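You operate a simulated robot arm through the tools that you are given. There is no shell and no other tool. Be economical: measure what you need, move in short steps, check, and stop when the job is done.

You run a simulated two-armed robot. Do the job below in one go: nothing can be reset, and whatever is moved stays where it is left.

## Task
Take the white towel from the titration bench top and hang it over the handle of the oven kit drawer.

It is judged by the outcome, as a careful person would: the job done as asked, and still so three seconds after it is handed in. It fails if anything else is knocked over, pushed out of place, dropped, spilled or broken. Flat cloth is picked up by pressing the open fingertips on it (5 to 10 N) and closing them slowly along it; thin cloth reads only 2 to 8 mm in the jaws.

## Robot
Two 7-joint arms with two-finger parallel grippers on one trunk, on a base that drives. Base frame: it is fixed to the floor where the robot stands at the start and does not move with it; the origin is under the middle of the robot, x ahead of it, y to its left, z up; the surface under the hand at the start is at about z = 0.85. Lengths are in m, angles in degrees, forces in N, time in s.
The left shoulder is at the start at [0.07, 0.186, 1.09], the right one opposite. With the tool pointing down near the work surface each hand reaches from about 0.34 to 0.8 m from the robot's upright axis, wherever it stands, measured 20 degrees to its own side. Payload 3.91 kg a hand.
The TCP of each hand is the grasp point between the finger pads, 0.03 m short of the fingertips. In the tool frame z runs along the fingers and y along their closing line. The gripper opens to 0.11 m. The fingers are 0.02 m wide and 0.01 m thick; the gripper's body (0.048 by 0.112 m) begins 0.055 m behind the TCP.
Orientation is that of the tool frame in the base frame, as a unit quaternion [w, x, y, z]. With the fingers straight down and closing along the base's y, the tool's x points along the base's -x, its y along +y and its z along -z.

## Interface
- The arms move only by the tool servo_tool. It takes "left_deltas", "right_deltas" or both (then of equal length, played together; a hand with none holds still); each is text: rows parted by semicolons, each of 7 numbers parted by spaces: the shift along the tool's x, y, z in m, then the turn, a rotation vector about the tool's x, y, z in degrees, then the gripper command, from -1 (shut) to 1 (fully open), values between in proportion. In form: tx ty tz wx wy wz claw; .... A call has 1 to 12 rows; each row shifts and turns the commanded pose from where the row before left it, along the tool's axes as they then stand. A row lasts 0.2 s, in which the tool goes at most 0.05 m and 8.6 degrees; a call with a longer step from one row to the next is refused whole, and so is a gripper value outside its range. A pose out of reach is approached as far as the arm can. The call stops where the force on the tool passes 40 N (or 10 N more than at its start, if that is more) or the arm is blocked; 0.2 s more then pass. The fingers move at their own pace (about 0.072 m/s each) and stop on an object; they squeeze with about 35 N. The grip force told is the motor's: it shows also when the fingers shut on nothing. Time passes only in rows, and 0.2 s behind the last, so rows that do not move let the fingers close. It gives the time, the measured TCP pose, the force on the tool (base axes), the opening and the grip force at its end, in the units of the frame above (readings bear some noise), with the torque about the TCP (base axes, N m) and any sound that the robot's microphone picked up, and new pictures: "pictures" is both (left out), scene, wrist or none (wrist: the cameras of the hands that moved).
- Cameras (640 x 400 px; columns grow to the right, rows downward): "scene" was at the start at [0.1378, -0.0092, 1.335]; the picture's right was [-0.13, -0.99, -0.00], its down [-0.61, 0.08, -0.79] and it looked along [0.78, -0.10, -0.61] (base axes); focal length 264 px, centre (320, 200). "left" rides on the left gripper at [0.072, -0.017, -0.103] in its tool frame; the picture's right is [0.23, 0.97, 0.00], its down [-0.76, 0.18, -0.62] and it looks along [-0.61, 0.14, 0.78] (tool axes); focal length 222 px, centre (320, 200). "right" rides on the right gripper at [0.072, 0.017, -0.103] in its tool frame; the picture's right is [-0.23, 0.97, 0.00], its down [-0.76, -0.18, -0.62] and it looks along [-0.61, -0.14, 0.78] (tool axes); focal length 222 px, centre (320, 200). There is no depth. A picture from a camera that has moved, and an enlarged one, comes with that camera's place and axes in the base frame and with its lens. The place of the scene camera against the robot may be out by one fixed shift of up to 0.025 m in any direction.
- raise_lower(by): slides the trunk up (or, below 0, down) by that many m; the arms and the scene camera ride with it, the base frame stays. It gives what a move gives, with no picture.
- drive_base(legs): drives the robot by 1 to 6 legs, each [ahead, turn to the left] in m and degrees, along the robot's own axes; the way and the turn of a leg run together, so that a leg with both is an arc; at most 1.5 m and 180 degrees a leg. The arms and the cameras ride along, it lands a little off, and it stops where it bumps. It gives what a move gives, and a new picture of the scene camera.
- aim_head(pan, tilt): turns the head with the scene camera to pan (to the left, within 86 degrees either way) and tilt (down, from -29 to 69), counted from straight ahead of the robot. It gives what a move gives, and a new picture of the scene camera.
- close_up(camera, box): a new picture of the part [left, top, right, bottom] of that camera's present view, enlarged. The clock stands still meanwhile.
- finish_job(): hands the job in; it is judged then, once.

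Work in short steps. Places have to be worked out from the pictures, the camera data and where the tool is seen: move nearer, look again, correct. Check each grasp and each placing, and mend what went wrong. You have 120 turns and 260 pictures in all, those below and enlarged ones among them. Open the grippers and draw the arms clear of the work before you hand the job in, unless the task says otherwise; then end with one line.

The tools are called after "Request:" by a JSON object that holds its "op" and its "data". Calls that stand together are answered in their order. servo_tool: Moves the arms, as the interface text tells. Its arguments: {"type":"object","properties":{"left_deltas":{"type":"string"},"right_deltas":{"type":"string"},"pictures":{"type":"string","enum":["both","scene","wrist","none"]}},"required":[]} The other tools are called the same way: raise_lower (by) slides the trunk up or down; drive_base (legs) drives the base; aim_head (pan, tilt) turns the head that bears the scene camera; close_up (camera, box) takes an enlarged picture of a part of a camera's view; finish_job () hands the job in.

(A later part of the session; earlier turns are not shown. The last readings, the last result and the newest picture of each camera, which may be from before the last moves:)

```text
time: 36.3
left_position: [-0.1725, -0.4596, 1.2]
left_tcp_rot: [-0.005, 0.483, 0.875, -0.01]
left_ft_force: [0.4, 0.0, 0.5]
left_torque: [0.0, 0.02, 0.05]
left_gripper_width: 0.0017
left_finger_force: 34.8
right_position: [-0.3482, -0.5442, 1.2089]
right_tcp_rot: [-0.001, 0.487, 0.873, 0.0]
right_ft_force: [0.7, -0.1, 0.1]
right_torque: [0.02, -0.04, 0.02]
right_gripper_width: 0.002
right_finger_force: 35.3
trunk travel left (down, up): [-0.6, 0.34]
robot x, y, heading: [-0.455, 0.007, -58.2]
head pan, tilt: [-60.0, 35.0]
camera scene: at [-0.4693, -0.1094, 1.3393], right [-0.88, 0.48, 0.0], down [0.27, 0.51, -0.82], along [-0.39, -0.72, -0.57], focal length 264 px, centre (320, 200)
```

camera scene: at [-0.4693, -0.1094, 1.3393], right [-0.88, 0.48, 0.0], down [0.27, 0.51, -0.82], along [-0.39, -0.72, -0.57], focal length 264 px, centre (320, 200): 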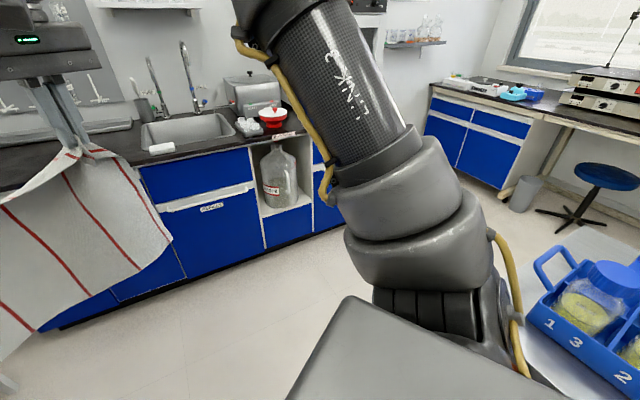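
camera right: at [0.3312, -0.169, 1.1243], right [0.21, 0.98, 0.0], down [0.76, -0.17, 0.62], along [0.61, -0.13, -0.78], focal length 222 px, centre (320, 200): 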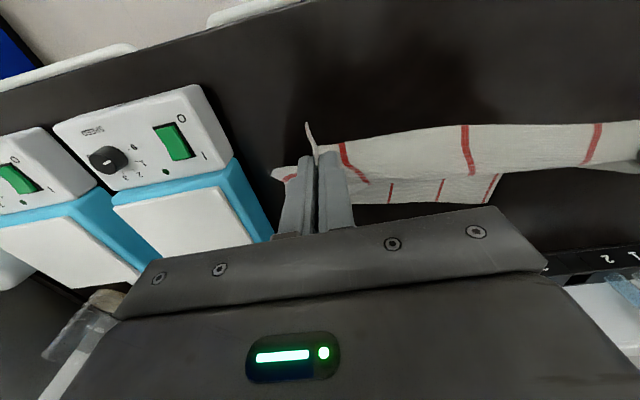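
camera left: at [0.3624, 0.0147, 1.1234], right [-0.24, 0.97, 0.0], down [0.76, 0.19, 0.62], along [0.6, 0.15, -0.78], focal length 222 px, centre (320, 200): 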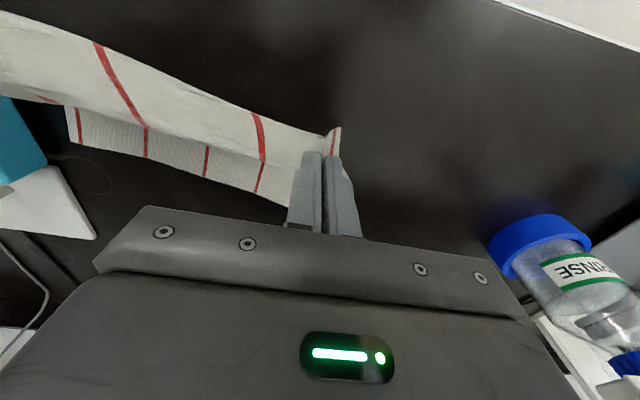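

A cart with a blue tray stands at about x −0.92…−1.4, y > −0.25. I'll pass in front of it: first toward (−0.6, −0.6), keeping hands short of the sink bench.

Request:
{"op": "drive_base", "data": {"legs": [[0, -45], [0.58, 0]]}}

Request:
{"op": "aim_head", "data": {"pan": -80, "tilt": 35}}

```text
time: 41.6
left_position: [-0.7155, -1.0856, 1.1992]
left_tcp_rot: [-0.008, 0.779, 0.626, -0.006]
left_ft_force: [0.0, -0.2, -0.2]
left_torque: [-0.03, -0.03, 0.08]
left_gripper_width: 0.0016
left_finger_force: 34.7
right_position: [-0.9003, -1.0225, 1.2089]
right_tcp_rot: [0.0, 0.782, 0.623, 0.0]
right_ft_force: [-1.2, 0.2, -0.4]
right_torque: [-0.03, -0.03, 0.01]
right_gripper_width: 0.0018
right_finger_force: 35.2
trunk travel left (down, up): [-0.6, 0.34]
robot x, y, heading: [-0.5917, -0.5619, -103.1]
head pan, tilt: [-60.0, 35.0]
camera scene: at [-0.6838, -0.6258, 1.3394], right [-0.29, 0.96, 0.0], down [0.55, 0.17, -0.82], along [-0.78, -0.24, -0.57], focal length 264 px, centre (320, 200)
```

scene: 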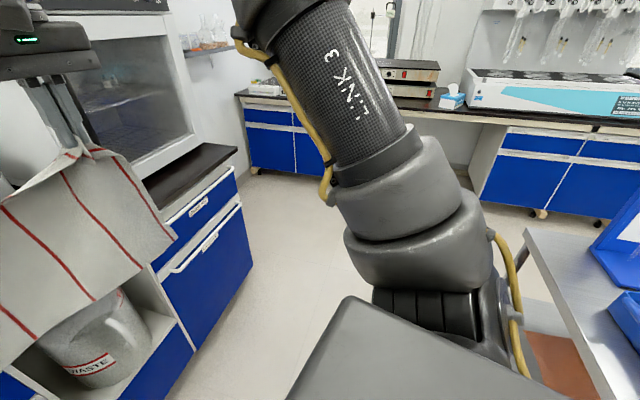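

```text
time: 42.5
left_position: [-0.7154, -1.0859, 1.2009]
left_tcp_rot: [-0.009, 0.779, 0.627, -0.006]
left_ft_force: [0.8, 0.2, -0.9]
left_torque: [0.0, -0.01, 0.05]
left_gripper_width: 0.0018
left_finger_force: 35.1
right_position: [-0.8994, -1.0237, 1.2099]
right_tcp_rot: [-0.001, 0.783, 0.622, 0.0]
right_ft_force: [-0.1, 0.1, 0.0]
right_torque: [0.02, -0.01, 0.02]
right_gripper_width: 0.0023
right_finger_force: 34.9
trunk travel left (down, up): [-0.6, 0.34]
robot x, y, heading: [-0.589, -0.5556, -103.0]
head pan, tilt: [-80.0, 35.0]
camera scene: at [-0.6875, -0.5956, 1.3393], right [0.05, 1.0, 0.0], down [0.57, -0.03, -0.82], along [-0.82, 0.04, -0.57], focal length 264 px, centre (320, 200)
```

scene: 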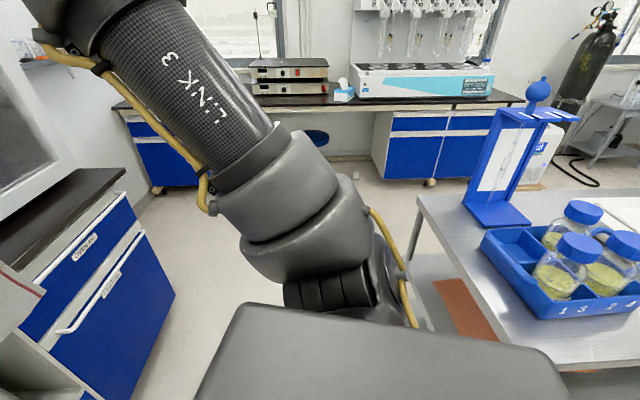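

The aisle between cart and bench is about 1 m wide. I turn to heading −170 and drive 0.69 m along it, then turn back to face the drawer.

Request:
{"op": "drive_base", "data": {"legs": [[0, -67], [0.69, 0]]}}

Request:
{"op": "drive_base", "data": {"legs": [[0, 80]]}}

Request:
{"op": "aim_head", "data": {"pan": 0, "tilt": 50}}

```text
time: 49.2
left_position: [-1.8134, -0.7716, 1.2005]
left_tcp_rot: [-0.011, 0.996, 0.093, 0.0]
left_ft_force: [0.0, -0.6, -0.6]
left_torque: [0.01, 0.05, 0.02]
left_gripper_width: 0.0018
left_finger_force: 35.0
right_position: [-1.8289, -0.5771, 1.2099]
right_tcp_rot: [0.001, 0.996, 0.089, 0.0]
right_ft_force: [-0.4, -0.5, -0.4]
right_torque: [-0.01, 0.0, 0.02]
right_gripper_width: 0.0019
right_finger_force: 35.2
trunk travel left (down, up): [-0.6, 0.34]
robot x, y, heading: [-1.2759, -0.6806, -169.9]
head pan, tilt: [-80.0, 35.0]
camera scene: at [-1.3538, -0.6008, 1.3393], right [0.94, 0.34, 0.0], down [0.2, -0.54, -0.82], along [-0.28, 0.77, -0.57], focal length 264 px, centre (320, 200)
```

scene: 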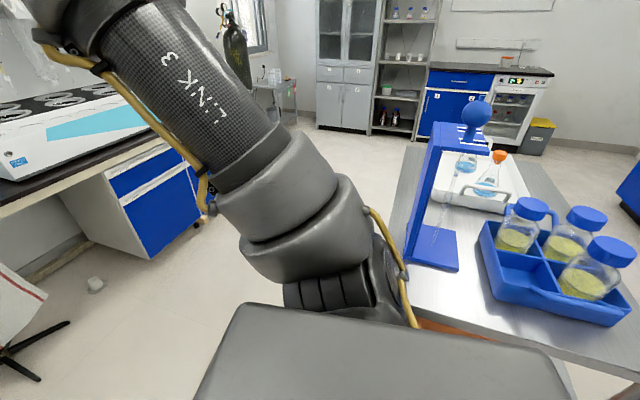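

```text
time: 53.0
left_position: [-1.2769, -1.2242, 1.1977]
left_tcp_rot: [-0.008, 0.701, 0.713, -0.007]
left_ft_force: [0.7, -1.0, 0.3]
left_torque: [-0.02, -0.01, 0.01]
left_gripper_width: 0.0018
left_finger_force: 34.5
right_position: [-1.471, -1.2057, 1.21]
right_tcp_rot: [0.001, 0.706, 0.709, 0.001]
right_ft_force: [0.4, -0.1, -0.9]
right_torque: [-0.02, 0.01, 0.0]
right_gripper_width: 0.0018
right_finger_force: 35.3
trunk travel left (down, up): [-0.6, 0.34]
robot x, y, heading: [-1.273, -0.6788, -89.6]
head pan, tilt: [-80.0, 35.0]
camera scene: at [-1.3608, -0.7407, 1.3393], right [-0.18, 0.98, 0.0], down [0.56, 0.1, -0.82], along [-0.81, -0.15, -0.57], focal length 264 px, centre (320, 200)
```

scene: 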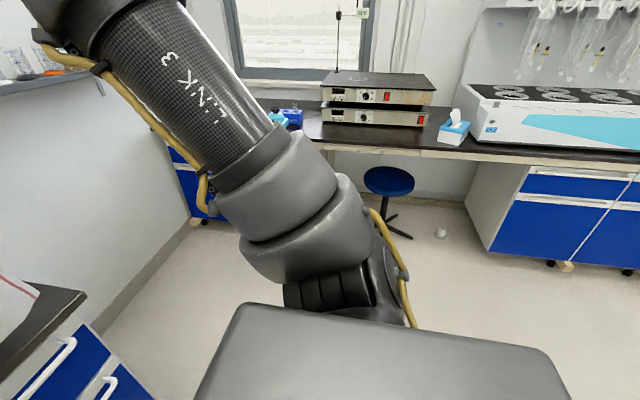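

```text
time: 54.6
left_position: [-1.2765, -1.2256, 1.1988]
left_tcp_rot: [-0.008, 0.701, 0.713, -0.007]
left_ft_force: [0.4, 0.0, 0.8]
left_torque: [-0.01, 0.02, -0.07]
left_gripper_width: 0.0017
left_finger_force: 35.0
right_position: [-1.4718, -1.2048, 1.2101]
right_tcp_rot: [0.0, 0.706, 0.709, 0.0]
right_ft_force: [0.1, 0.6, -1.1]
right_torque: [0.02, 0.0, -0.03]
right_gripper_width: 0.002
right_finger_force: 35.5
trunk travel left (down, up): [-0.6, 0.34]
robot x, y, heading: [-1.2739, -0.6738, -89.7]
head pan, tilt: [0.0, 50.0]
camera scene: at [-1.2739, -0.802, 1.3176], right [-1.0, 0.0, 0.0], down [0.0, 0.77, -0.64], along [0.0, -0.64, -0.77], focal length 264 px, centre (320, 200)
```

scene: 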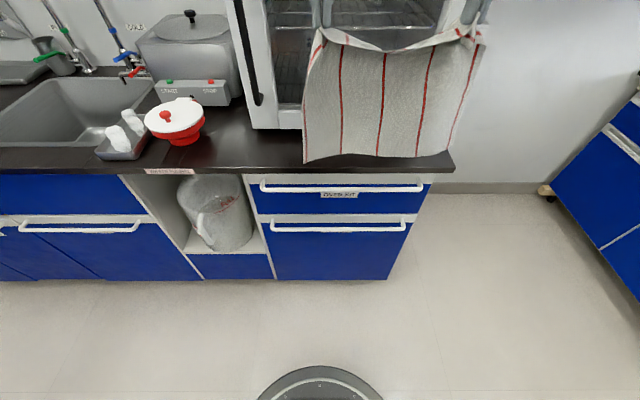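

Handle bar spans x −1.12…−1.55 at roughly y −1.27, z 0.80, right at the bench's front edge. To learn the gap and height, I back off a little and lower the trunk for a flatter view.

Request:
{"op": "drive_base", "data": {"legs": [[-0.13, 0]]}}

Request:
{"op": "raise_lower", "data": {"by": -0.25}}

Request:
{"op": "aim_head", "data": {"pan": 0, "tilt": 25}}

Request:
{"op": "close_up", "data": {"camera": "scene", "box": [220, 150, 480, 312]}}

```text
time: 55.9
left_position: [-1.2787, -1.0951, 1.1985]
left_tcp_rot: [-0.008, 0.702, 0.712, -0.006]
left_ft_force: [0.1, 0.0, 0.5]
left_torque: [-0.01, 0.02, -0.05]
left_gripper_width: 0.0015
left_finger_force: 34.9
right_position: [-1.4722, -1.0758, 1.2103]
right_tcp_rot: [-0.001, 0.706, 0.708, 0.001]
right_ft_force: [-0.5, -0.3, -0.3]
right_torque: [-0.01, -0.05, -0.02]
right_gripper_width: 0.0019
right_finger_force: 34.5
trunk travel left (down, up): [-0.6, 0.34]
robot x, y, heading: [-1.2781, -0.547, -89.9]
head pan, tilt: [0.0, 50.0]
camera scene: at [-1.2745, -0.6727, 1.3175], right [-1.0, 0.0, 0.0], down [0.0, 0.77, -0.64], along [0.0, -0.64, -0.77], focal length 264 px, centre (320, 200)
```

scene: 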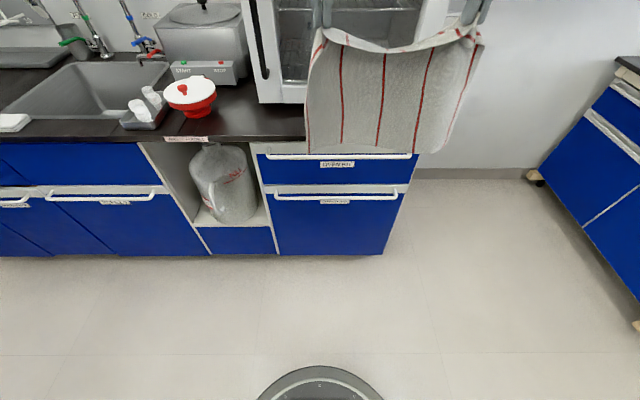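

```text
time: 58.4
left_position: [-1.2769, -1.094, 0.9485]
left_tcp_rot: [-0.009, 0.703, 0.711, -0.007]
left_ft_force: [1.0, -0.2, -0.4]
left_torque: [-0.03, -0.04, -0.02]
left_gripper_width: 0.0019
left_finger_force: 34.6
right_position: [-1.4722, -1.0753, 0.9588]
right_tcp_rot: [0.0, 0.706, 0.708, -0.001]
right_ft_force: [-0.3, -0.5, 0.6]
right_torque: [-0.03, -0.05, -0.02]
right_gripper_width: 0.0019
right_finger_force: 34.9
trunk travel left (down, up): [-0.35, 0.59]
robot x, y, heading: [-1.275, -0.5487, -90.1]
head pan, tilt: [0.0, 50.0]
```

```text
time: 59.3
left_position: [-1.278, -1.0937, 0.9491]
left_tcp_rot: [-0.009, 0.703, 0.711, -0.008]
left_ft_force: [-0.8, 1.0, -0.9]
left_torque: [0.01, 0.01, -0.04]
left_gripper_width: 0.0016
left_finger_force: 34.9
right_position: [-1.4726, -1.0749, 0.9596]
right_tcp_rot: [-0.001, 0.706, 0.708, 0.0]
right_ft_force: [0.3, -0.2, 0.1]
right_torque: [-0.02, -0.02, -0.02]
right_gripper_width: 0.002
right_finger_force: 35.2
trunk travel left (down, up): [-0.35, 0.59]
robot x, y, heading: [-1.2766, -0.5466, -89.7]
head pan, tilt: [0.0, 25.0]
camera scene: at [-1.2744, -0.6871, 1.105], right [-1.0, 0.0, 0.0], down [0.0, 0.42, -0.91], along [0.0, -0.91, -0.42], focal length 264 px, centre (320, 200)
```

scene: 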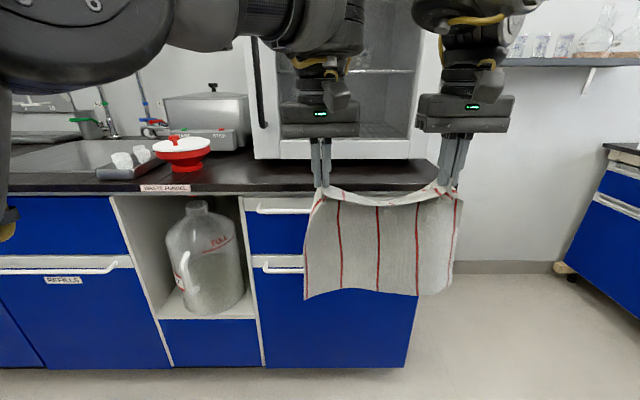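

```text
2.46 times, centred on (350, 231) of scene
camera zoom: at [-1.2744, -0.6871, 1.105], right [-1.0, 0.0, 0.0], down [0.0, 0.42, -0.91], along [0.0, -0.91, -0.42], focal length 650 px, centre (246, 124)
```

zoom: 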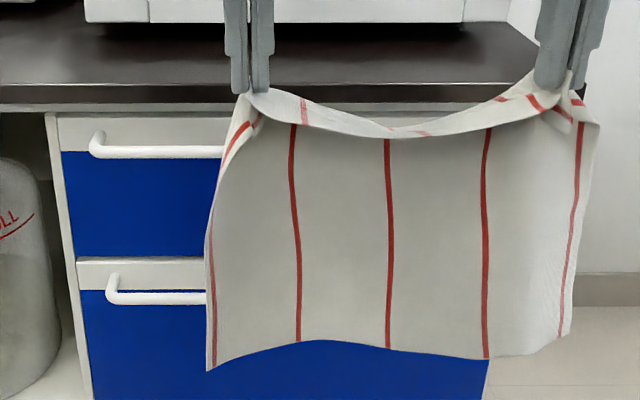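

The bar sits ~3 cm in front of the drawer face and pokes ~1–2 cm beyond the bench edge, at z ≈ 0.79. Plan: let the towel's lower end slide down the bench's front edge behind the bar, then bring the hands over and down in front. I raise the trunk and centre/level the hands first.

Request:
{"op": "raise_lower", "data": {"by": 0.2}}

Request:
{"op": "servo_tool", "data": {"left_deltas": "0.005 0.024 0 0 0 0 -1; 0.005 0.024 0 0 0 0 -1; 0 0 0 0 0 0 -1", "right_deltas": "-0.0045 0.019 0.005 0 0 0 -1; -0.0045 0.019 0.005 0 0 0 -1; 0 0 0 0 0 0 -1", "pictures": "none"}}

Request:
{"op": "aim_head", "data": {"pan": 0, "tilt": 45}}

```text
time: 61.5
left_position: [-1.2775, -1.0951, 1.1478]
left_tcp_rot: [-0.009, 0.702, 0.712, -0.007]
left_ft_force: [0.8, 0.8, 0.4]
left_torque: [-0.04, -0.01, -0.02]
left_gripper_width: 0.0017
left_finger_force: 34.8
right_position: [-1.4723, -1.0756, 1.1586]
right_tcp_rot: [0.0, 0.706, 0.708, 0.0]
right_ft_force: [-0.4, 0.3, 0.3]
right_torque: [-0.04, -0.01, -0.05]
right_gripper_width: 0.002
right_finger_force: 35.1
trunk travel left (down, up): [-0.55, 0.39]
robot x, y, heading: [-1.2763, -0.5484, -90.0]
head pan, tilt: [0.0, 25.0]
```

```text
time: 62.3
left_position: [-1.2311, -1.083, 1.1489]
left_tcp_rot: [-0.007, 0.702, 0.712, -0.006]
left_ft_force: [-0.9, -1.2, -0.5]
left_torque: [-0.02, -0.03, -0.03]
left_gripper_width: 0.0016
left_finger_force: 35.5
right_position: [-1.4381, -1.0833, 1.1479]
right_tcp_rot: [0.0, 0.707, 0.707, 0.0]
right_ft_force: [-0.2, -0.6, 0.8]
right_torque: [-0.04, -0.05, 0.0]
right_gripper_width: 0.0019
right_finger_force: 35.0
trunk travel left (down, up): [-0.55, 0.39]
robot x, y, heading: [-1.2761, -0.5457, -89.7]
head pan, tilt: [0.0, 25.0]
```

```text
time: 63.1
left_position: [-1.2294, -1.0831, 1.1466]
left_tcp_rot: [-0.009, 0.703, 0.711, -0.007]
left_ft_force: [-0.6, 0.0, -0.3]
left_torque: [0.03, 0.04, -0.01]
left_gripper_width: 0.0016
left_finger_force: 34.7
right_position: [-1.436, -1.0835, 1.1483]
right_tcp_rot: [0.0, 0.706, 0.708, 0.001]
right_ft_force: [1.3, -1.0, -0.5]
right_torque: [0.01, -0.01, -0.01]
right_gripper_width: 0.0018
right_finger_force: 35.1
trunk travel left (down, up): [-0.55, 0.39]
robot x, y, heading: [-1.2752, -0.5528, -89.7]
head pan, tilt: [0.0, 45.0]
camera scene: at [-1.2742, -0.6764, 1.2746], right [-1.0, 0.0, 0.0], down [0.0, 0.71, -0.71], along [0.0, -0.71, -0.71], focal length 264 px, centre (320, 200)
```

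scene: 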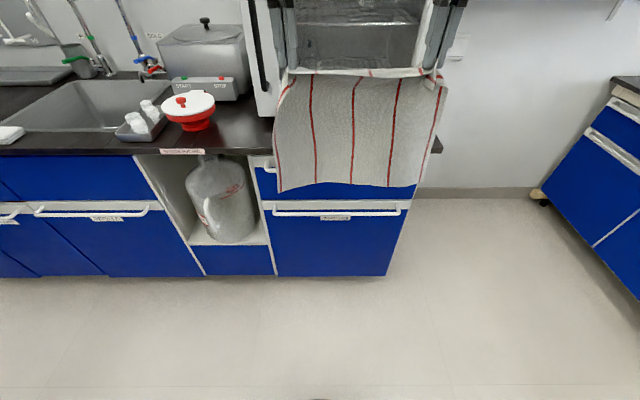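

Towel's lower edge is at z ≈ 0.88, above the bench top. I drive 0.13 m closer and zoom on the bench edge and bar.

Request:
{"op": "drive_base", "data": {"legs": [[0.12, 0]]}}

Request:
{"op": "close_up", "data": {"camera": "scene", "box": [230, 100, 470, 250]}}

```text
time: 64.4
left_position: [-1.2286, -1.2067, 1.148]
left_tcp_rot: [-0.007, 0.702, 0.712, -0.007]
left_ft_force: [-1.4, -0.3, 0.1]
left_torque: [0.02, 0.04, -0.06]
left_gripper_width: 0.0016
left_finger_force: 35.5
right_position: [-1.4347, -1.2055, 1.1489]
right_tcp_rot: [0.0, 0.706, 0.709, 0.001]
right_ft_force: [1.9, 0.2, -0.5]
right_torque: [0.01, 0.0, -0.01]
right_gripper_width: 0.0021
right_finger_force: 34.8
trunk travel left (down, up): [-0.55, 0.39]
robot x, y, heading: [-1.2781, -0.6695, -89.6]
head pan, tilt: [0.0, 45.0]
camera scene: at [-1.2739, -0.7976, 1.2746], right [-1.0, 0.0, 0.0], down [0.0, 0.71, -0.71], along [0.0, -0.71, -0.71], focal length 264 px, centre (320, 200)
```

scene: 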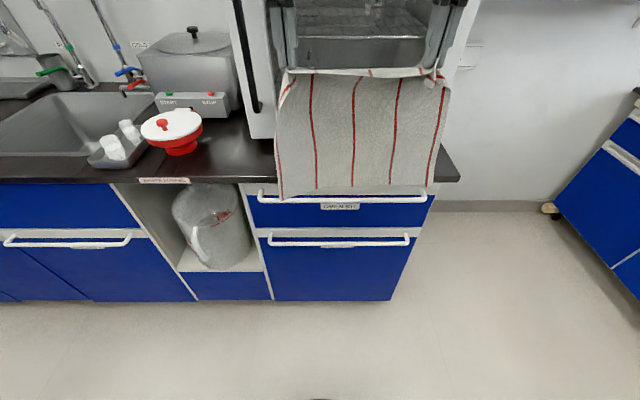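

```text
2.67 times, centred on (350, 175) of scene
camera zoom: at [-1.2739, -0.7976, 1.2746], right [-1.0, 0.0, 0.0], down [0.0, 0.71, -0.71], along [0.0, -0.71, -0.71], focal length 704 px, centre (240, 267)
```

zoom: 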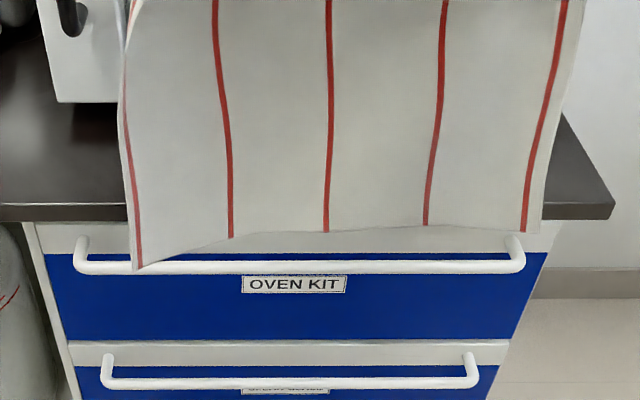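

The bar is ~1.4 cm proud of the bench edge; the towel's left corner hangs 3–4 cm lower than the right one. I level it a little and lower so the towel's lower edge is between bench top and bar, still in front of the edge.

Request:
{"op": "servo_tool", "data": {"left_deltas": "0 0 0.014 0 0 0 -1; 0 0 0.014 0 0 0 -1; 0 0 0.013 0 0 0 -1; 0 0 0 0 0 0 -1", "right_deltas": "0 0 0.02 0 0 0 -1; 0 0 0.02 0 0 0 -1; 0 0 0.02 0 0 0 -1; 0 0 0 0 0 0 -1", "pictures": "none"}}

Request:
{"op": "close_up", "data": {"camera": "scene", "box": [230, 100, 470, 250]}}

```text
time: 65.4
left_position: [-1.2277, -1.205, 1.1083]
left_tcp_rot: [-0.009, 0.702, 0.712, -0.008]
left_ft_force: [-0.6, 0.5, -0.8]
left_torque: [-0.01, 0.0, 0.01]
left_gripper_width: 0.002
left_finger_force: 35.4
right_position: [-1.4341, -1.2042, 1.0866]
right_tcp_rot: [0.0, 0.706, 0.708, 0.001]
right_ft_force: [1.7, 1.4, -0.1]
right_torque: [0.01, 0.0, 0.0]
right_gripper_width: 0.002
right_finger_force: 35.4
trunk travel left (down, up): [-0.55, 0.39]
robot x, y, heading: [-1.277, -0.6694, -89.6]
head pan, tilt: [0.0, 45.0]
```

```text
2.67 times, centred on (350, 175) of scene
camera zoom: at [-1.2739, -0.7972, 1.2746], right [-1.0, 0.0, 0.0], down [0.0, 0.71, -0.71], along [0.0, -0.71, -0.71], focal length 704 px, centre (240, 267)
```

zoom: 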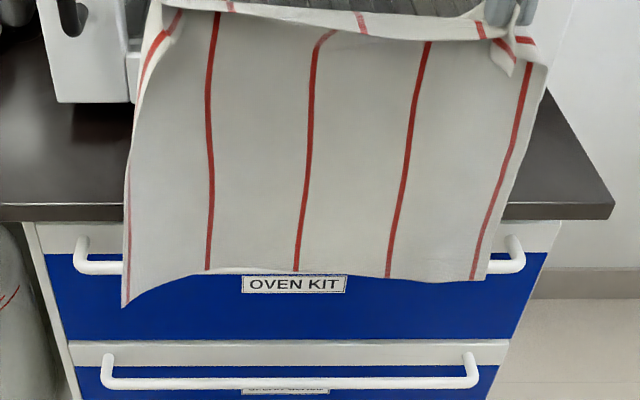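

The lower edge is now between bench top and bar and centred within the handle. I push the hands inward until the cloth leans on the bench edge.

Request:
{"op": "servo_tool", "data": {"left_deltas": "-0.016 0 0 0 0 0 -1; -0.016 0 0 0 0 0 -1; -0.016 0 0 0 0 0 -1; -0.016 0 0 0 0 0 -1; -0.016 0 0 0 0 0 -1; 0 0 0 0 0 0 -1; 0 0 0 0 0 0 -1", "right_deltas": "-0.016 0 0 0 0 0 -1; -0.016 0 0 0 0 0 -1; -0.016 0 0 0 0 0 -1; -0.016 0 0 0 0 0 -1; -0.016 0 0 0 0 0 -1; 0 0 0 0 0 0 -1; 0 0 0 0 0 0 -1", "pictures": "wrist"}}

Request:
{"op": "close_up", "data": {"camera": "scene", "box": [230, 100, 470, 250]}}

```text
time: 67.0
left_position: [-1.233, -1.2562, 1.1034]
left_tcp_rot: [-0.009, 0.702, 0.712, -0.008]
left_ft_force: [-0.8, 0.5, 0.2]
left_torque: [0.01, 0.0, -0.01]
left_gripper_width: 0.0018
left_finger_force: 35.1
left hand out of reach, approached as far as the arm can: row 4, 5
right_position: [-1.4312, -1.2785, 1.0854]
right_tcp_rot: [-0.001, 0.706, 0.709, 0.0]
right_ft_force: [-0.2, -0.8, -0.2]
right_torque: [0.01, 0.0, -0.02]
right_gripper_width: 0.0018
right_finger_force: 35.1
right hand out of reach, approached as far as the arm can: row 5
trunk travel left (down, up): [-0.55, 0.39]
robot x, y, heading: [-1.2759, -0.6682, -90.0]
head pan, tilt: [0.0, 45.0]
camera right: at [-1.4137, -1.2064, 1.1888], right [0.97, -0.22, 0.0], down [-0.17, -0.76, 0.62], along [-0.14, -0.61, -0.78], focal length 222 px, centre (320, 200)
camera left: at [-1.249, -1.1825, 1.2053], right [0.97, 0.24, -0.02], down [0.2, -0.76, 0.62], along [0.13, -0.6, -0.79], focal length 222 px, centre (320, 200)
```

right: 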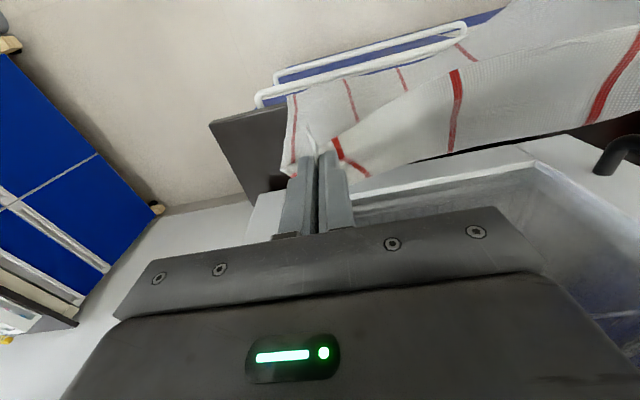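
left: 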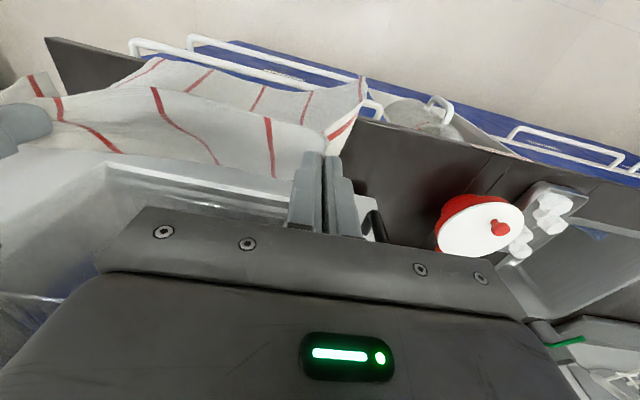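

```text
2.67 times, centred on (350, 175) of scene
camera zoom: at [-1.274, -0.7984, 1.2744], right [-1.0, 0.0, 0.0], down [0.0, 0.71, -0.71], along [0.0, -0.71, -0.71], focal length 704 px, centre (240, 267)
```

zoom: 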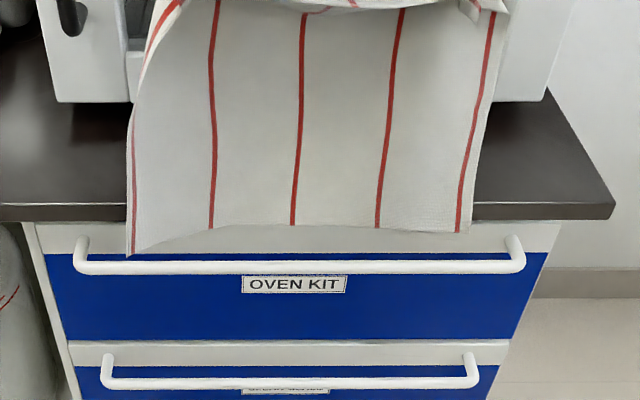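

Cloth leans toward the edge, left hand at its reach limit. I align the right hand, drive 2.5 cm closer, and then lower with the trunk a bit.

Request:
{"op": "servo_tool", "data": {"right_deltas": "0.01 0 0 0 0 0 -1; 0.01 0 0 0 0 0 -1", "pictures": "none"}}

Request:
{"op": "drive_base", "data": {"legs": [[0.028, 0]]}}

Request:
{"op": "close_up", "data": {"camera": "scene", "box": [230, 120, 470, 270]}}

```text
time: 67.6
left_position: [-1.2323, -1.2563, 1.1033]
left_tcp_rot: [-0.009, 0.702, 0.713, -0.008]
left_ft_force: [0.3, 0.0, 0.1]
left_torque: [-0.01, 0.0, -0.02]
left_gripper_width: 0.0019
left_finger_force: 35.5
right_position: [-1.4319, -1.2566, 1.0847]
right_tcp_rot: [0.0, 0.706, 0.708, 0.001]
right_ft_force: [0.4, 0.1, -0.3]
right_torque: [0.01, 0.03, -0.01]
right_gripper_width: 0.002
right_finger_force: 35.2
trunk travel left (down, up): [-0.55, 0.39]
robot x, y, heading: [-1.2749, -0.6695, -89.7]
head pan, tilt: [0.0, 45.0]
```

```text
time: 68.4
left_position: [-1.2322, -1.2795, 1.1047]
left_tcp_rot: [-0.008, 0.702, 0.712, -0.01]
left_ft_force: [-0.3, 0.2, -0.5]
left_torque: [0.0, -0.02, -0.04]
left_gripper_width: 0.0018
left_finger_force: 35.3
right_position: [-1.4301, -1.2826, 1.0879]
right_tcp_rot: [0.002, 0.706, 0.708, -0.002]
right_ft_force: [0.0, 0.4, -0.3]
right_torque: [-0.05, 0.02, -0.02]
right_gripper_width: 0.002
right_finger_force: 34.6
trunk travel left (down, up): [-0.55, 0.39]
robot x, y, heading: [-1.2714, -0.6974, -89.5]
head pan, tilt: [0.0, 45.0]
camera scene: at [-1.2737, -0.8217, 1.2751], right [-1.0, 0.0, 0.0], down [0.0, 0.7, -0.71], along [0.0, -0.71, -0.7], focal length 264 px, centre (320, 200)
```

scene: 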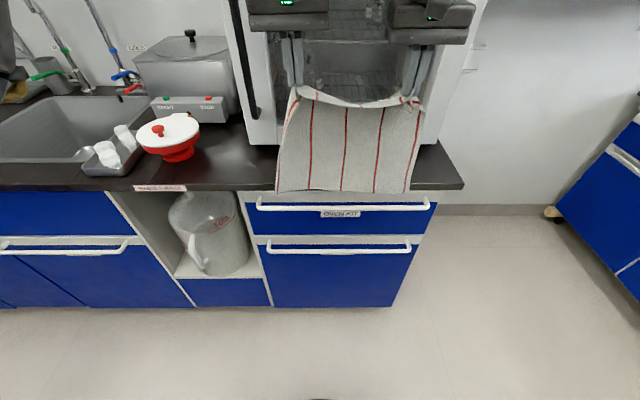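

```text
2.67 times, centred on (350, 195) of scene
camera zoom: at [-1.2737, -0.8217, 1.2751], right [-1.0, 0.0, 0.0], down [0.0, 0.7, -0.71], along [0.0, -0.71, -0.7], focal length 704 px, centre (240, 213)
```

zoom: 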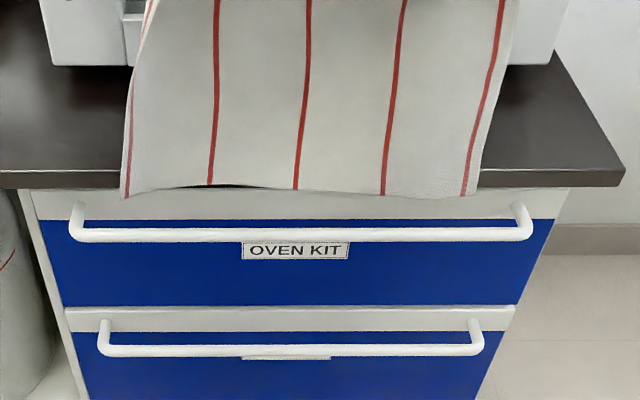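

The lower edge just peeks past the bench edge. I lower the trunk 4 cm and look whether it slips behind the bar.

Request:
{"op": "raise_lower", "data": {"by": -0.04}}

Request:
{"op": "close_up", "data": {"camera": "scene", "box": [230, 100, 470, 250]}}

```text
time: 69.2
left_position: [-1.233, -1.2833, 1.0624]
left_tcp_rot: [-0.008, 0.702, 0.712, -0.009]
left_ft_force: [-0.3, 0.8, 0.5]
left_torque: [-0.05, 0.02, -0.03]
left_gripper_width: 0.0019
left_finger_force: 34.8
right_position: [-1.43, -1.2852, 1.0454]
right_tcp_rot: [0.0, 0.706, 0.708, -0.001]
right_ft_force: [0.7, -0.1, 0.4]
right_torque: [-0.03, 0.01, -0.06]
right_gripper_width: 0.002
right_finger_force: 35.5
trunk travel left (down, up): [-0.51, 0.43]
robot x, y, heading: [-1.2769, -0.6979, -89.9]
head pan, tilt: [0.0, 45.0]
```

```text
2.67 times, centred on (350, 175) of scene
camera zoom: at [-1.2738, -0.8251, 1.2346], right [-1.0, 0.0, 0.0], down [0.0, 0.71, -0.71], along [0.0, -0.71, -0.71], focal length 704 px, centre (240, 267)
```

zoom: 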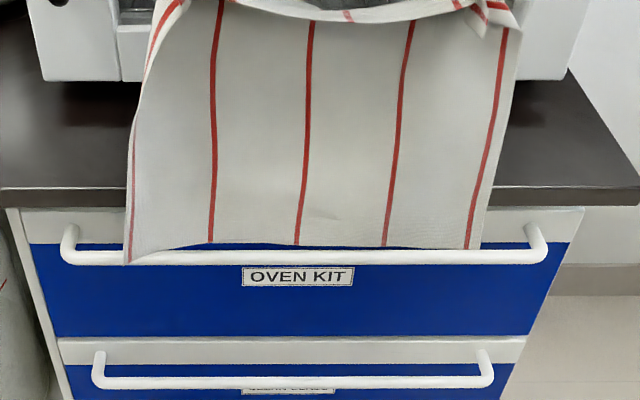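

The left corner has curled out in front of the bar while the rest is still above it. I lift the left hand 4 cm and press both 1.5 cm further inward, so the right part goes in first.

Request:
{"op": "servo_tool", "data": {"left_deltas": "0 0 -0.02 0 0 0 -1; 0 0 -0.02 0 0 0 -1; -0.008 0 0 0 0 0 -1; -0.008 0 0 0 0 0 -1; 0 0 0 0 0 0 -1", "right_deltas": "0 0 0 0 0 0 -1; 0 0 0 0 0 0 -1; -0.008 0 0 0 0 0 -1; -0.008 0 0 0 0 0 -1; 0 0 0 0 0 0 -1", "pictures": "none"}}

Request:
{"op": "close_up", "data": {"camera": "scene", "box": [230, 100, 470, 250]}}

```text
time: 70.4
left_position: [-1.2395, -1.2734, 1.0748]
left_tcp_rot: [-0.009, 0.702, 0.712, -0.009]
left_ft_force: [-0.2, 0.3, 0.1]
left_torque: [-0.02, 0.0, -0.01]
left_gripper_width: 0.0018
left_finger_force: 35.2
left hand out of reach, approached as far as the arm can: row 1, 2, 3, 4
right_position: [-1.4303, -1.3017, 1.0471]
right_tcp_rot: [0.0, 0.706, 0.709, 0.0]
right_ft_force: [-0.7, 0.3, 0.2]
right_torque: [0.03, -0.03, -0.03]
right_gripper_width: 0.002
right_finger_force: 35.3
trunk travel left (down, up): [-0.51, 0.43]
robot x, y, heading: [-1.2773, -0.6975, -90.0]
head pan, tilt: [0.0, 45.0]
```

```text
2.67 times, centred on (350, 175) of scene
camera zoom: at [-1.2741, -0.8254, 1.2345], right [-1.0, 0.0, 0.0], down [0.0, 0.71, -0.71], along [0.0, -0.71, -0.71], focal length 704 px, centre (240, 267)
```

zoom: 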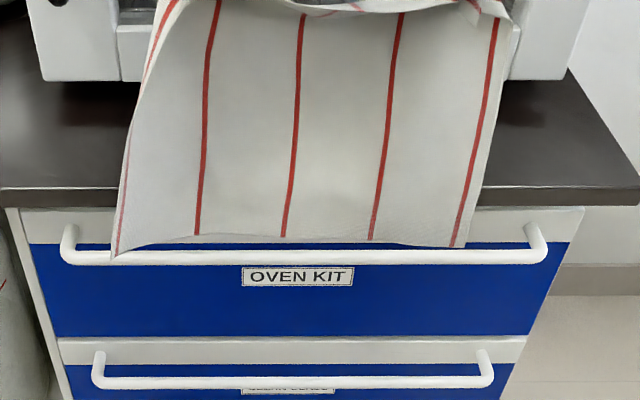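

The left arm is at its limit because the shoulders are low. I raise the trunk 0.15 m, then use the arms for lowering from there.

Request:
{"op": "raise_lower", "data": {"by": 0.2}}

Request:
{"op": "servo_tool", "data": {"left_deltas": "0 0 0.035 0 0 0 -1; -0.005 0.002 0.035 0 0 0 -1; -0.008 0.003 0.035 0 0 0 -1; -0.009 0.003 0 0 0 0 -1; 0 0 0 0 0 0 -1", "right_deltas": "0 0 0.035 0 0 0 -1; 0 0 0.035 0 0 0 -1; 0 0 0.035 0 0 0 -1; 0 0 0.005 0 0 0 -1; 0 0 0 0 0 0 -1"}}

```text
time: 72.6
left_position: [-1.2388, -1.274, 1.2754]
left_tcp_rot: [-0.009, 0.702, 0.712, -0.009]
left_ft_force: [-0.2, -0.7, 0.7]
left_torque: [0.01, 0.03, 0.02]
left_gripper_width: 0.0017
left_finger_force: 35.1
right_position: [-1.4309, -1.3015, 1.2474]
right_tcp_rot: [0.0, 0.706, 0.708, 0.001]
right_ft_force: [-0.3, -0.3, 0.3]
right_torque: [-0.04, -0.01, -0.02]
right_gripper_width: 0.0021
right_finger_force: 34.9
trunk travel left (down, up): [-0.71, 0.23]
robot x, y, heading: [-1.2762, -0.6954, -89.6]
head pan, tilt: [0.0, 45.0]
```

```text
time: 73.8
left_position: [-1.2315, -1.2975, 1.1715]
left_tcp_rot: [-0.008, 0.703, 0.711, -0.009]
left_ft_force: [-0.3, -0.5, -1.1]
left_torque: [0.0, 0.01, -0.06]
left_gripper_width: 0.0017
left_finger_force: 35.5
right_position: [-1.4304, -1.2999, 1.1348]
right_tcp_rot: [0.0, 0.705, 0.709, 0.0]
right_ft_force: [0.5, -0.5, 0.1]
right_torque: [-0.05, 0.0, -0.03]
right_gripper_width: 0.002
right_finger_force: 35.1
trunk travel left (down, up): [-0.71, 0.23]
robot x, y, heading: [-1.2777, -0.6955, -89.8]
head pan, tilt: [0.0, 45.0]
camera scene: at [-1.2736, -0.8254, 1.4345], right [-1.0, 0.0, 0.0], down [0.0, 0.71, -0.71], along [0.0, -0.71, -0.71], focal length 264 px, centre (320, 200)
camera right: at [-1.4125, -1.2281, 1.2394], right [0.97, -0.22, 0.0], down [-0.17, -0.76, 0.62], along [-0.14, -0.61, -0.78], focal length 222 px, centre (320, 200)
camera left: at [-1.2486, -1.2226, 1.2735], right [0.97, 0.24, -0.02], down [0.2, -0.76, 0.62], along [0.13, -0.61, -0.79], focal length 222 px, centre (320, 200)
```

scene: 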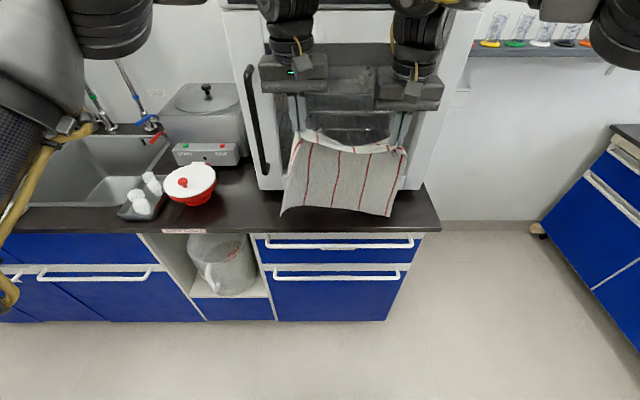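
right: 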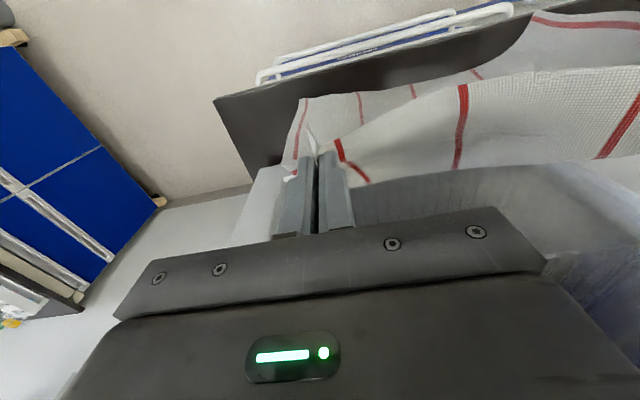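
left: 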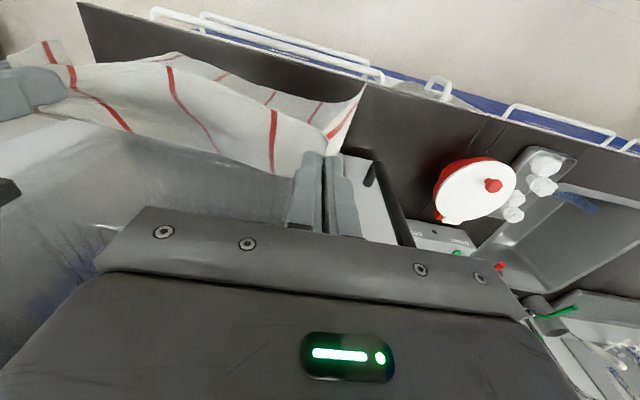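

From wrist views the bar is only 5–10 mm proud of the bench edge, so the slot is tight, but the right part hadn't been tested yet. I lower with the cloth leaning on the edge, right side leading.

Request:
{"op": "servo_tool", "data": {"left_deltas": "0 0 0.025 0 0 0 -1; 0 0 0.025 0 0 0 -1; 0 0 0.025 0 0 0 -1; 0 0 0.01 0 0 0 -1; 0 0 0 0 0 0 -1", "right_deltas": "0 0 0.03 0 0 0 -1; 0 0 0.03 0 0 0 -1; 0 0 0.03 0 0 0 -1; 0 0 0.02 0 0 0 -1; 0 0 0 0 0 0 -1", "pictures": "none"}}

Request:
{"op": "close_up", "data": {"camera": "scene", "box": [230, 160, 470, 310]}}

Request:
{"op": "close_up", "data": {"camera": "right", "box": [180, 0, 640, 288]}}

```text
time: 75.0
left_position: [-1.234, -1.2966, 1.0854]
left_tcp_rot: [-0.008, 0.703, 0.712, -0.009]
left_ft_force: [-0.2, 0.3, -0.6]
left_torque: [0.01, 0.04, -0.03]
left_gripper_width: 0.0019
left_finger_force: 35.0
right_position: [-1.4302, -1.3016, 1.0234]
right_tcp_rot: [0.001, 0.706, 0.708, -0.001]
right_ft_force: [-0.7, -0.1, 0.4]
right_torque: [0.0, -0.02, -0.05]
right_gripper_width: 0.0022
right_finger_force: 35.2
trunk travel left (down, up): [-0.71, 0.23]
robot x, y, heading: [-1.2759, -0.6953, -90.2]
head pan, tilt: [0.0, 45.0]
```

```text
2.67 times, centred on (350, 235) of scene
camera zoom: at [-1.2737, -0.8249, 1.4346], right [-1.0, 0.0, 0.0], down [0.0, 0.71, -0.71], along [0.0, -0.71, -0.71], focal length 704 px, centre (240, 107)
```

zoom: 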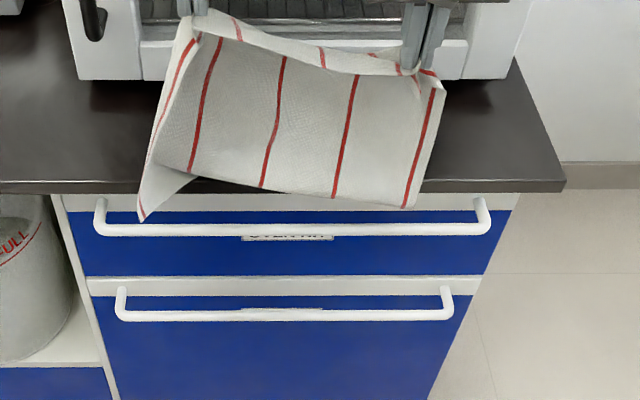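

```text
1.39 times, centred on (410, 144) of right
camera zoom: at [-1.4127, -1.2286, 1.1284], right [0.97, -0.22, 0.0], down [-0.17, -0.76, 0.62], along [-0.14, -0.61, -0.78], focal length 308 px, centre (195, 278)
```

zoom: 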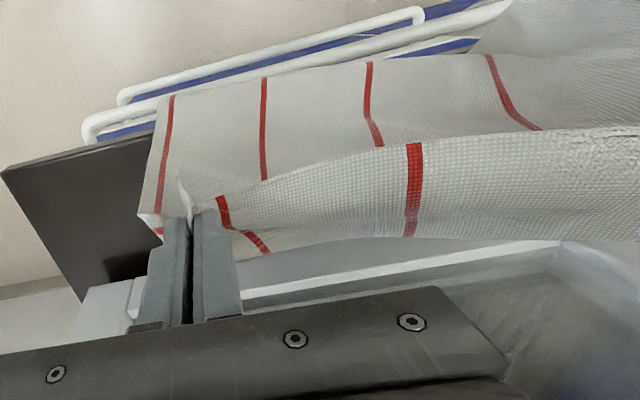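

Right side's bottom is just at the bar. I lower 2.5 cm more and look closely.

Request:
{"op": "servo_tool", "data": {"left_deltas": "0 0 0.012 0 0 0 -1; 0 0 0.013 0 0 0 -1; 0 0 0 0 0 0 -1", "right_deltas": "0 0 0.012 0 0 0 -1; 0 0 0.013 0 0 0 -1; 0 0 0 0 0 0 -1", "pictures": "none"}}

Request:
{"op": "close_up", "data": {"camera": "scene", "box": [260, 180, 420, 280]}}

```text
time: 75.8
left_position: [-1.234, -1.2956, 1.0611]
left_tcp_rot: [-0.008, 0.702, 0.712, -0.009]
left_ft_force: [-0.4, -0.3, -0.9]
left_torque: [0.02, 0.0, -0.05]
left_gripper_width: 0.0014
left_finger_force: 34.8
right_position: [-1.4285, -1.3025, 0.9996]
right_tcp_rot: [0.0, 0.706, 0.708, 0.0]
right_ft_force: [-0.1, -0.1, 0.4]
right_torque: [-0.01, 0.01, -0.06]
right_gripper_width: 0.002
right_finger_force: 34.8
trunk travel left (down, up): [-0.71, 0.23]
robot x, y, heading: [-1.2745, -0.6982, -89.9]
head pan, tilt: [0.0, 45.0]
```

```text
4.00 times, centred on (340, 230) of scene
camera zoom: at [-1.2739, -0.8252, 1.4346], right [-1.0, 0.0, 0.0], down [0.0, 0.71, -0.71], along [0.0, -0.71, -0.71], focal length 1056 px, centre (240, 80)
```

zoom: 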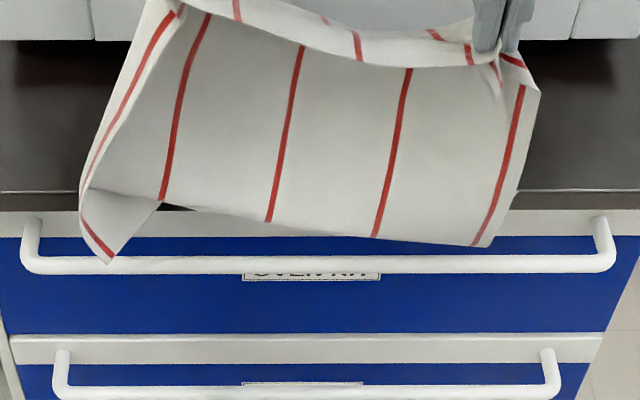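

Still just above the bar. I lower the right hand a further 3 cm, keeping the left.

Request:
{"op": "servo_tool", "data": {"left_deltas": "0 0 0 0 0 0 -1; 0 0 0 0 0 0 -1; 0 0 0 0 0 0 -1", "right_deltas": "0 0 0.015 0 0 0 -1; 0 0 0.015 0 0 0 -1; 0 0 0 0 0 0 -1", "pictures": "none"}}

Request:
{"op": "close_up", "data": {"camera": "scene", "box": [260, 180, 420, 280]}}

Request:
{"op": "close_up", "data": {"camera": "right", "box": [180, 0, 500, 200]}}

```text
time: 76.6
left_position: [-1.2358, -1.2972, 1.0607]
left_tcp_rot: [-0.009, 0.702, 0.712, -0.01]
left_ft_force: [-8.8, -1.0, -3.6]
left_torque: [-0.04, 0.23, 0.07]
left_gripper_width: 0.0018
left_finger_force: 35.1
right_position: [-1.4288, -1.301, 0.9705]
right_tcp_rot: [0.001, 0.705, 0.709, 0.0]
right_ft_force: [7.6, 1.0, 4.0]
right_torque: [0.05, -0.27, 0.01]
right_gripper_width: 0.0017
right_finger_force: 35.0
trunk travel left (down, up): [-0.71, 0.23]
robot x, y, heading: [-1.2736, -0.6939, -90.0]
head pan, tilt: [0.0, 45.0]
```

```text
4.00 times, centred on (340, 230) of scene
camera zoom: at [-1.2737, -0.8255, 1.4345], right [-1.0, 0.0, 0.0], down [0.0, 0.71, -0.71], along [0.0, -0.71, -0.71], focal length 1056 px, centre (240, 80)
```

zoom: 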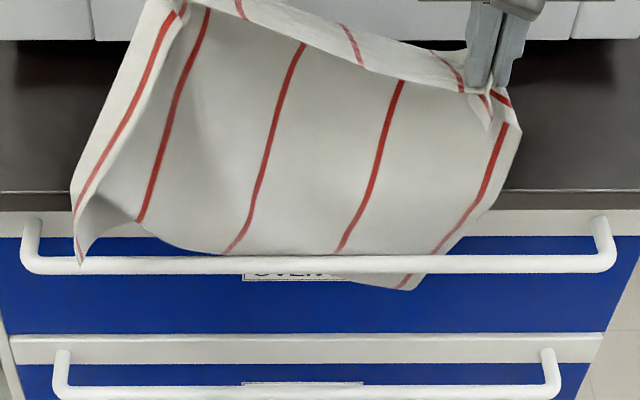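

```text
2.00 times, centred on (340, 100) of right
camera zoom: at [-1.4115, -1.2291, 1.0749], right [0.98, -0.22, 0.0], down [-0.17, -0.76, 0.62], along [-0.14, -0.61, -0.78], focal length 444 px, centre (280, 400)
```

zoom: 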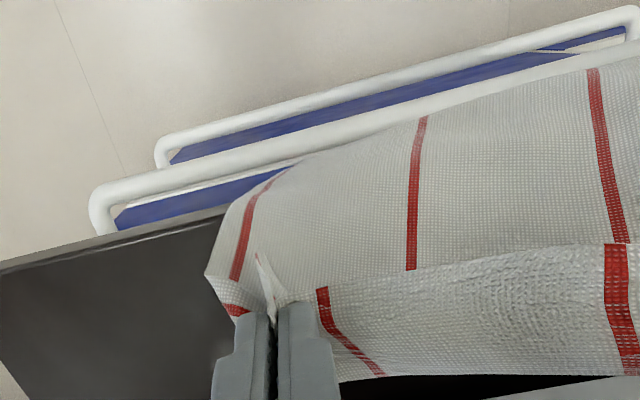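

The right part slipped behind the bar and shows below it. I keep feeding, with the left lowering gently.

Request:
{"op": "servo_tool", "data": {"left_deltas": "0 -0.005 0 0 0 0 -1; 0 -0.005 0.005 0 0 0 -1; 0 0 0.005 0 0 0 -1; 0 0 0 0 0 0 -1", "right_deltas": "0 0 0.01 0 0 0 -1; 0 0 0.01 0 0 0 -1; 0 0 0.01 0 0 0 -1; 0 0 0 0 0 0 -1", "pictures": "none"}}

Request:
{"op": "close_up", "data": {"camera": "scene", "box": [250, 180, 426, 290]}}

```text
time: 77.6
left_position: [-1.2467, -1.2973, 1.0502]
left_tcp_rot: [-0.008, 0.702, 0.712, -0.009]
left_ft_force: [-9.5, -0.9, -4.8]
left_torque: [-0.05, 0.26, 0.07]
left_gripper_width: 0.0017
left_finger_force: 34.8
right_position: [-1.429, -1.3018, 0.9409]
right_tcp_rot: [0.001, 0.705, 0.709, 0.0]
right_ft_force: [9.7, 1.4, 5.8]
right_torque: [0.0, -0.35, -0.01]
right_gripper_width: 0.002
right_finger_force: 34.9
trunk travel left (down, up): [-0.71, 0.23]
robot x, y, heading: [-1.2771, -0.6992, -90.0]
head pan, tilt: [0.0, 45.0]
```

```text
3.64 times, centred on (338, 235) of scene
camera zoom: at [-1.274, -0.8255, 1.4345], right [-1.0, 0.0, 0.0], down [0.0, 0.71, -0.71], along [0.0, -0.71, -0.71], focal length 960 px, centre (254, 73)
```

zoom: 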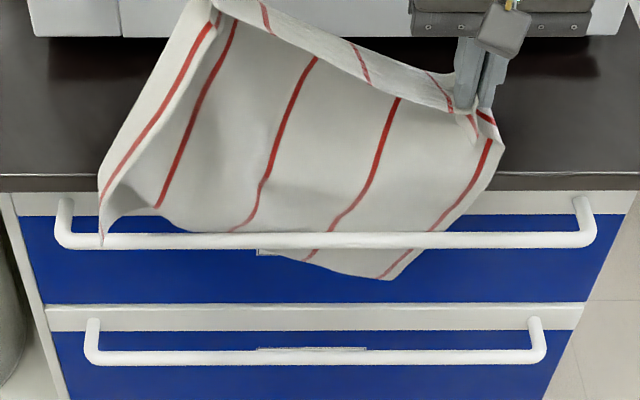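

Right half is well behind the bar; only the left corner tip touches the bar's front. I lift the left hand a bit, shift it toward the right and inward to bring that tip over.

Request:
{"op": "servo_tool", "data": {"left_deltas": "0 -0.012 -0.006 0 0 0 -1; 0 -0.012 -0.012 0 0 0 -1; -0.012 0 -0.008 0 0 0 -1; -0.012 0 0 0 0 0 -1; 0 0 0 0 0 0 -1", "pictures": "none"}}

Request:
{"op": "close_up", "data": {"camera": "scene", "box": [250, 180, 426, 290]}}

Request:
{"op": "close_up", "data": {"camera": "left", "box": [100, 0, 500, 250]}}

```text
time: 78.8
left_position: [-1.2679, -1.3209, 1.078]
left_tcp_rot: [-0.008, 0.703, 0.711, -0.008]
left_ft_force: [-6.3, 0.4, -5.4]
left_torque: [-0.02, 0.23, 0.0]
left_gripper_width: 0.002
left_finger_force: 35.0
right_position: [-1.4296, -1.3014, 0.9404]
right_tcp_rot: [0.0, 0.706, 0.708, -0.001]
right_ft_force: [6.3, -0.1, 5.7]
right_torque: [-0.01, -0.26, -0.02]
right_gripper_width: 0.002
right_finger_force: 35.2
trunk travel left (down, up): [-0.71, 0.23]
robot x, y, heading: [-1.2756, -0.6944, -89.9]
head pan, tilt: [0.0, 45.0]
```

```text
3.64 times, centred on (338, 235) of scene
camera zoom: at [-1.2734, -0.8254, 1.4345], right [-1.0, 0.0, 0.0], down [0.0, 0.71, -0.71], along [0.0, -0.71, -0.71], focal length 960 px, centre (254, 73)
```

zoom: 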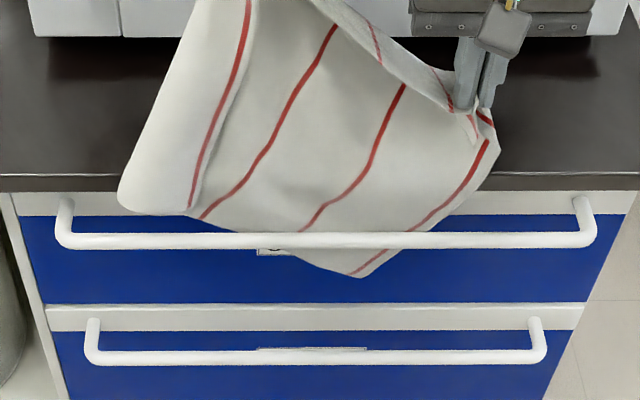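

```text
1.60 times, centred on (300, 125) of left
camera zoom: at [-1.2843, -1.2463, 1.1803], right [0.97, 0.24, -0.02], down [0.2, -0.76, 0.62], along [0.13, -0.61, -0.78], focal length 355 px, centre (352, 320)
```

zoom: 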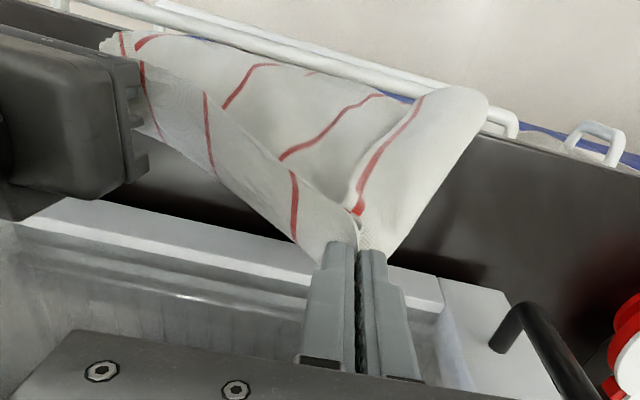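

The corner is now above the bar, folded inward. I feed both hands down again.

Request:
{"op": "servo_tool", "data": {"left_deltas": "0 0 0.008 0 0 0 -1; 0 0 0.008 0 0 0 -1; 0 0 0.008 0 0 0 -1; 0 0 0.008 0 0 0 -1; 0 0 0 0 0 0 -1", "right_deltas": "0 0 0.01 0 0 0 -1; 0 0 0.01 0 0 0 -1; 0 0 0.005 0 0 0 -1; 0 0 0.005 0 0 0 -1; 0 0 0 0 0 0 -1", "pictures": "none"}}

Request:
{"op": "close_up", "data": {"camera": "scene", "box": [250, 180, 426, 290]}}

```text
time: 80.0
left_position: [-1.2698, -1.3202, 1.0453]
left_tcp_rot: [-0.008, 0.702, 0.712, -0.009]
left_ft_force: [-2.7, 0.0, -2.0]
left_torque: [-0.06, 0.12, -0.02]
left_gripper_width: 0.0017
left_finger_force: 34.7
right_position: [-1.4297, -1.3007, 0.9118]
right_tcp_rot: [-0.001, 0.706, 0.708, 0.0]
right_ft_force: [3.9, 0.5, 4.4]
right_torque: [-0.01, -0.11, -0.01]
right_gripper_width: 0.0021
right_finger_force: 34.9
trunk travel left (down, up): [-0.71, 0.23]
robot x, y, heading: [-1.283, -0.6956, -89.6]
head pan, tilt: [0.0, 45.0]
```

```text
3.64 times, centred on (338, 235) of scene
camera zoom: at [-1.2739, -0.8253, 1.4345], right [-1.0, 0.0, 0.0], down [0.0, 0.71, -0.71], along [0.0, -0.71, -0.71], focal length 960 px, centre (254, 73)
```

zoom: 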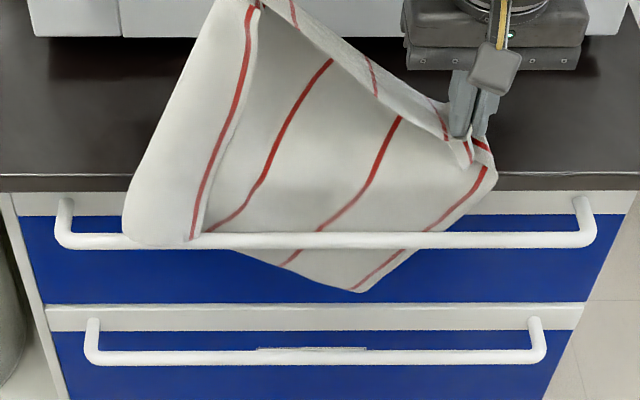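

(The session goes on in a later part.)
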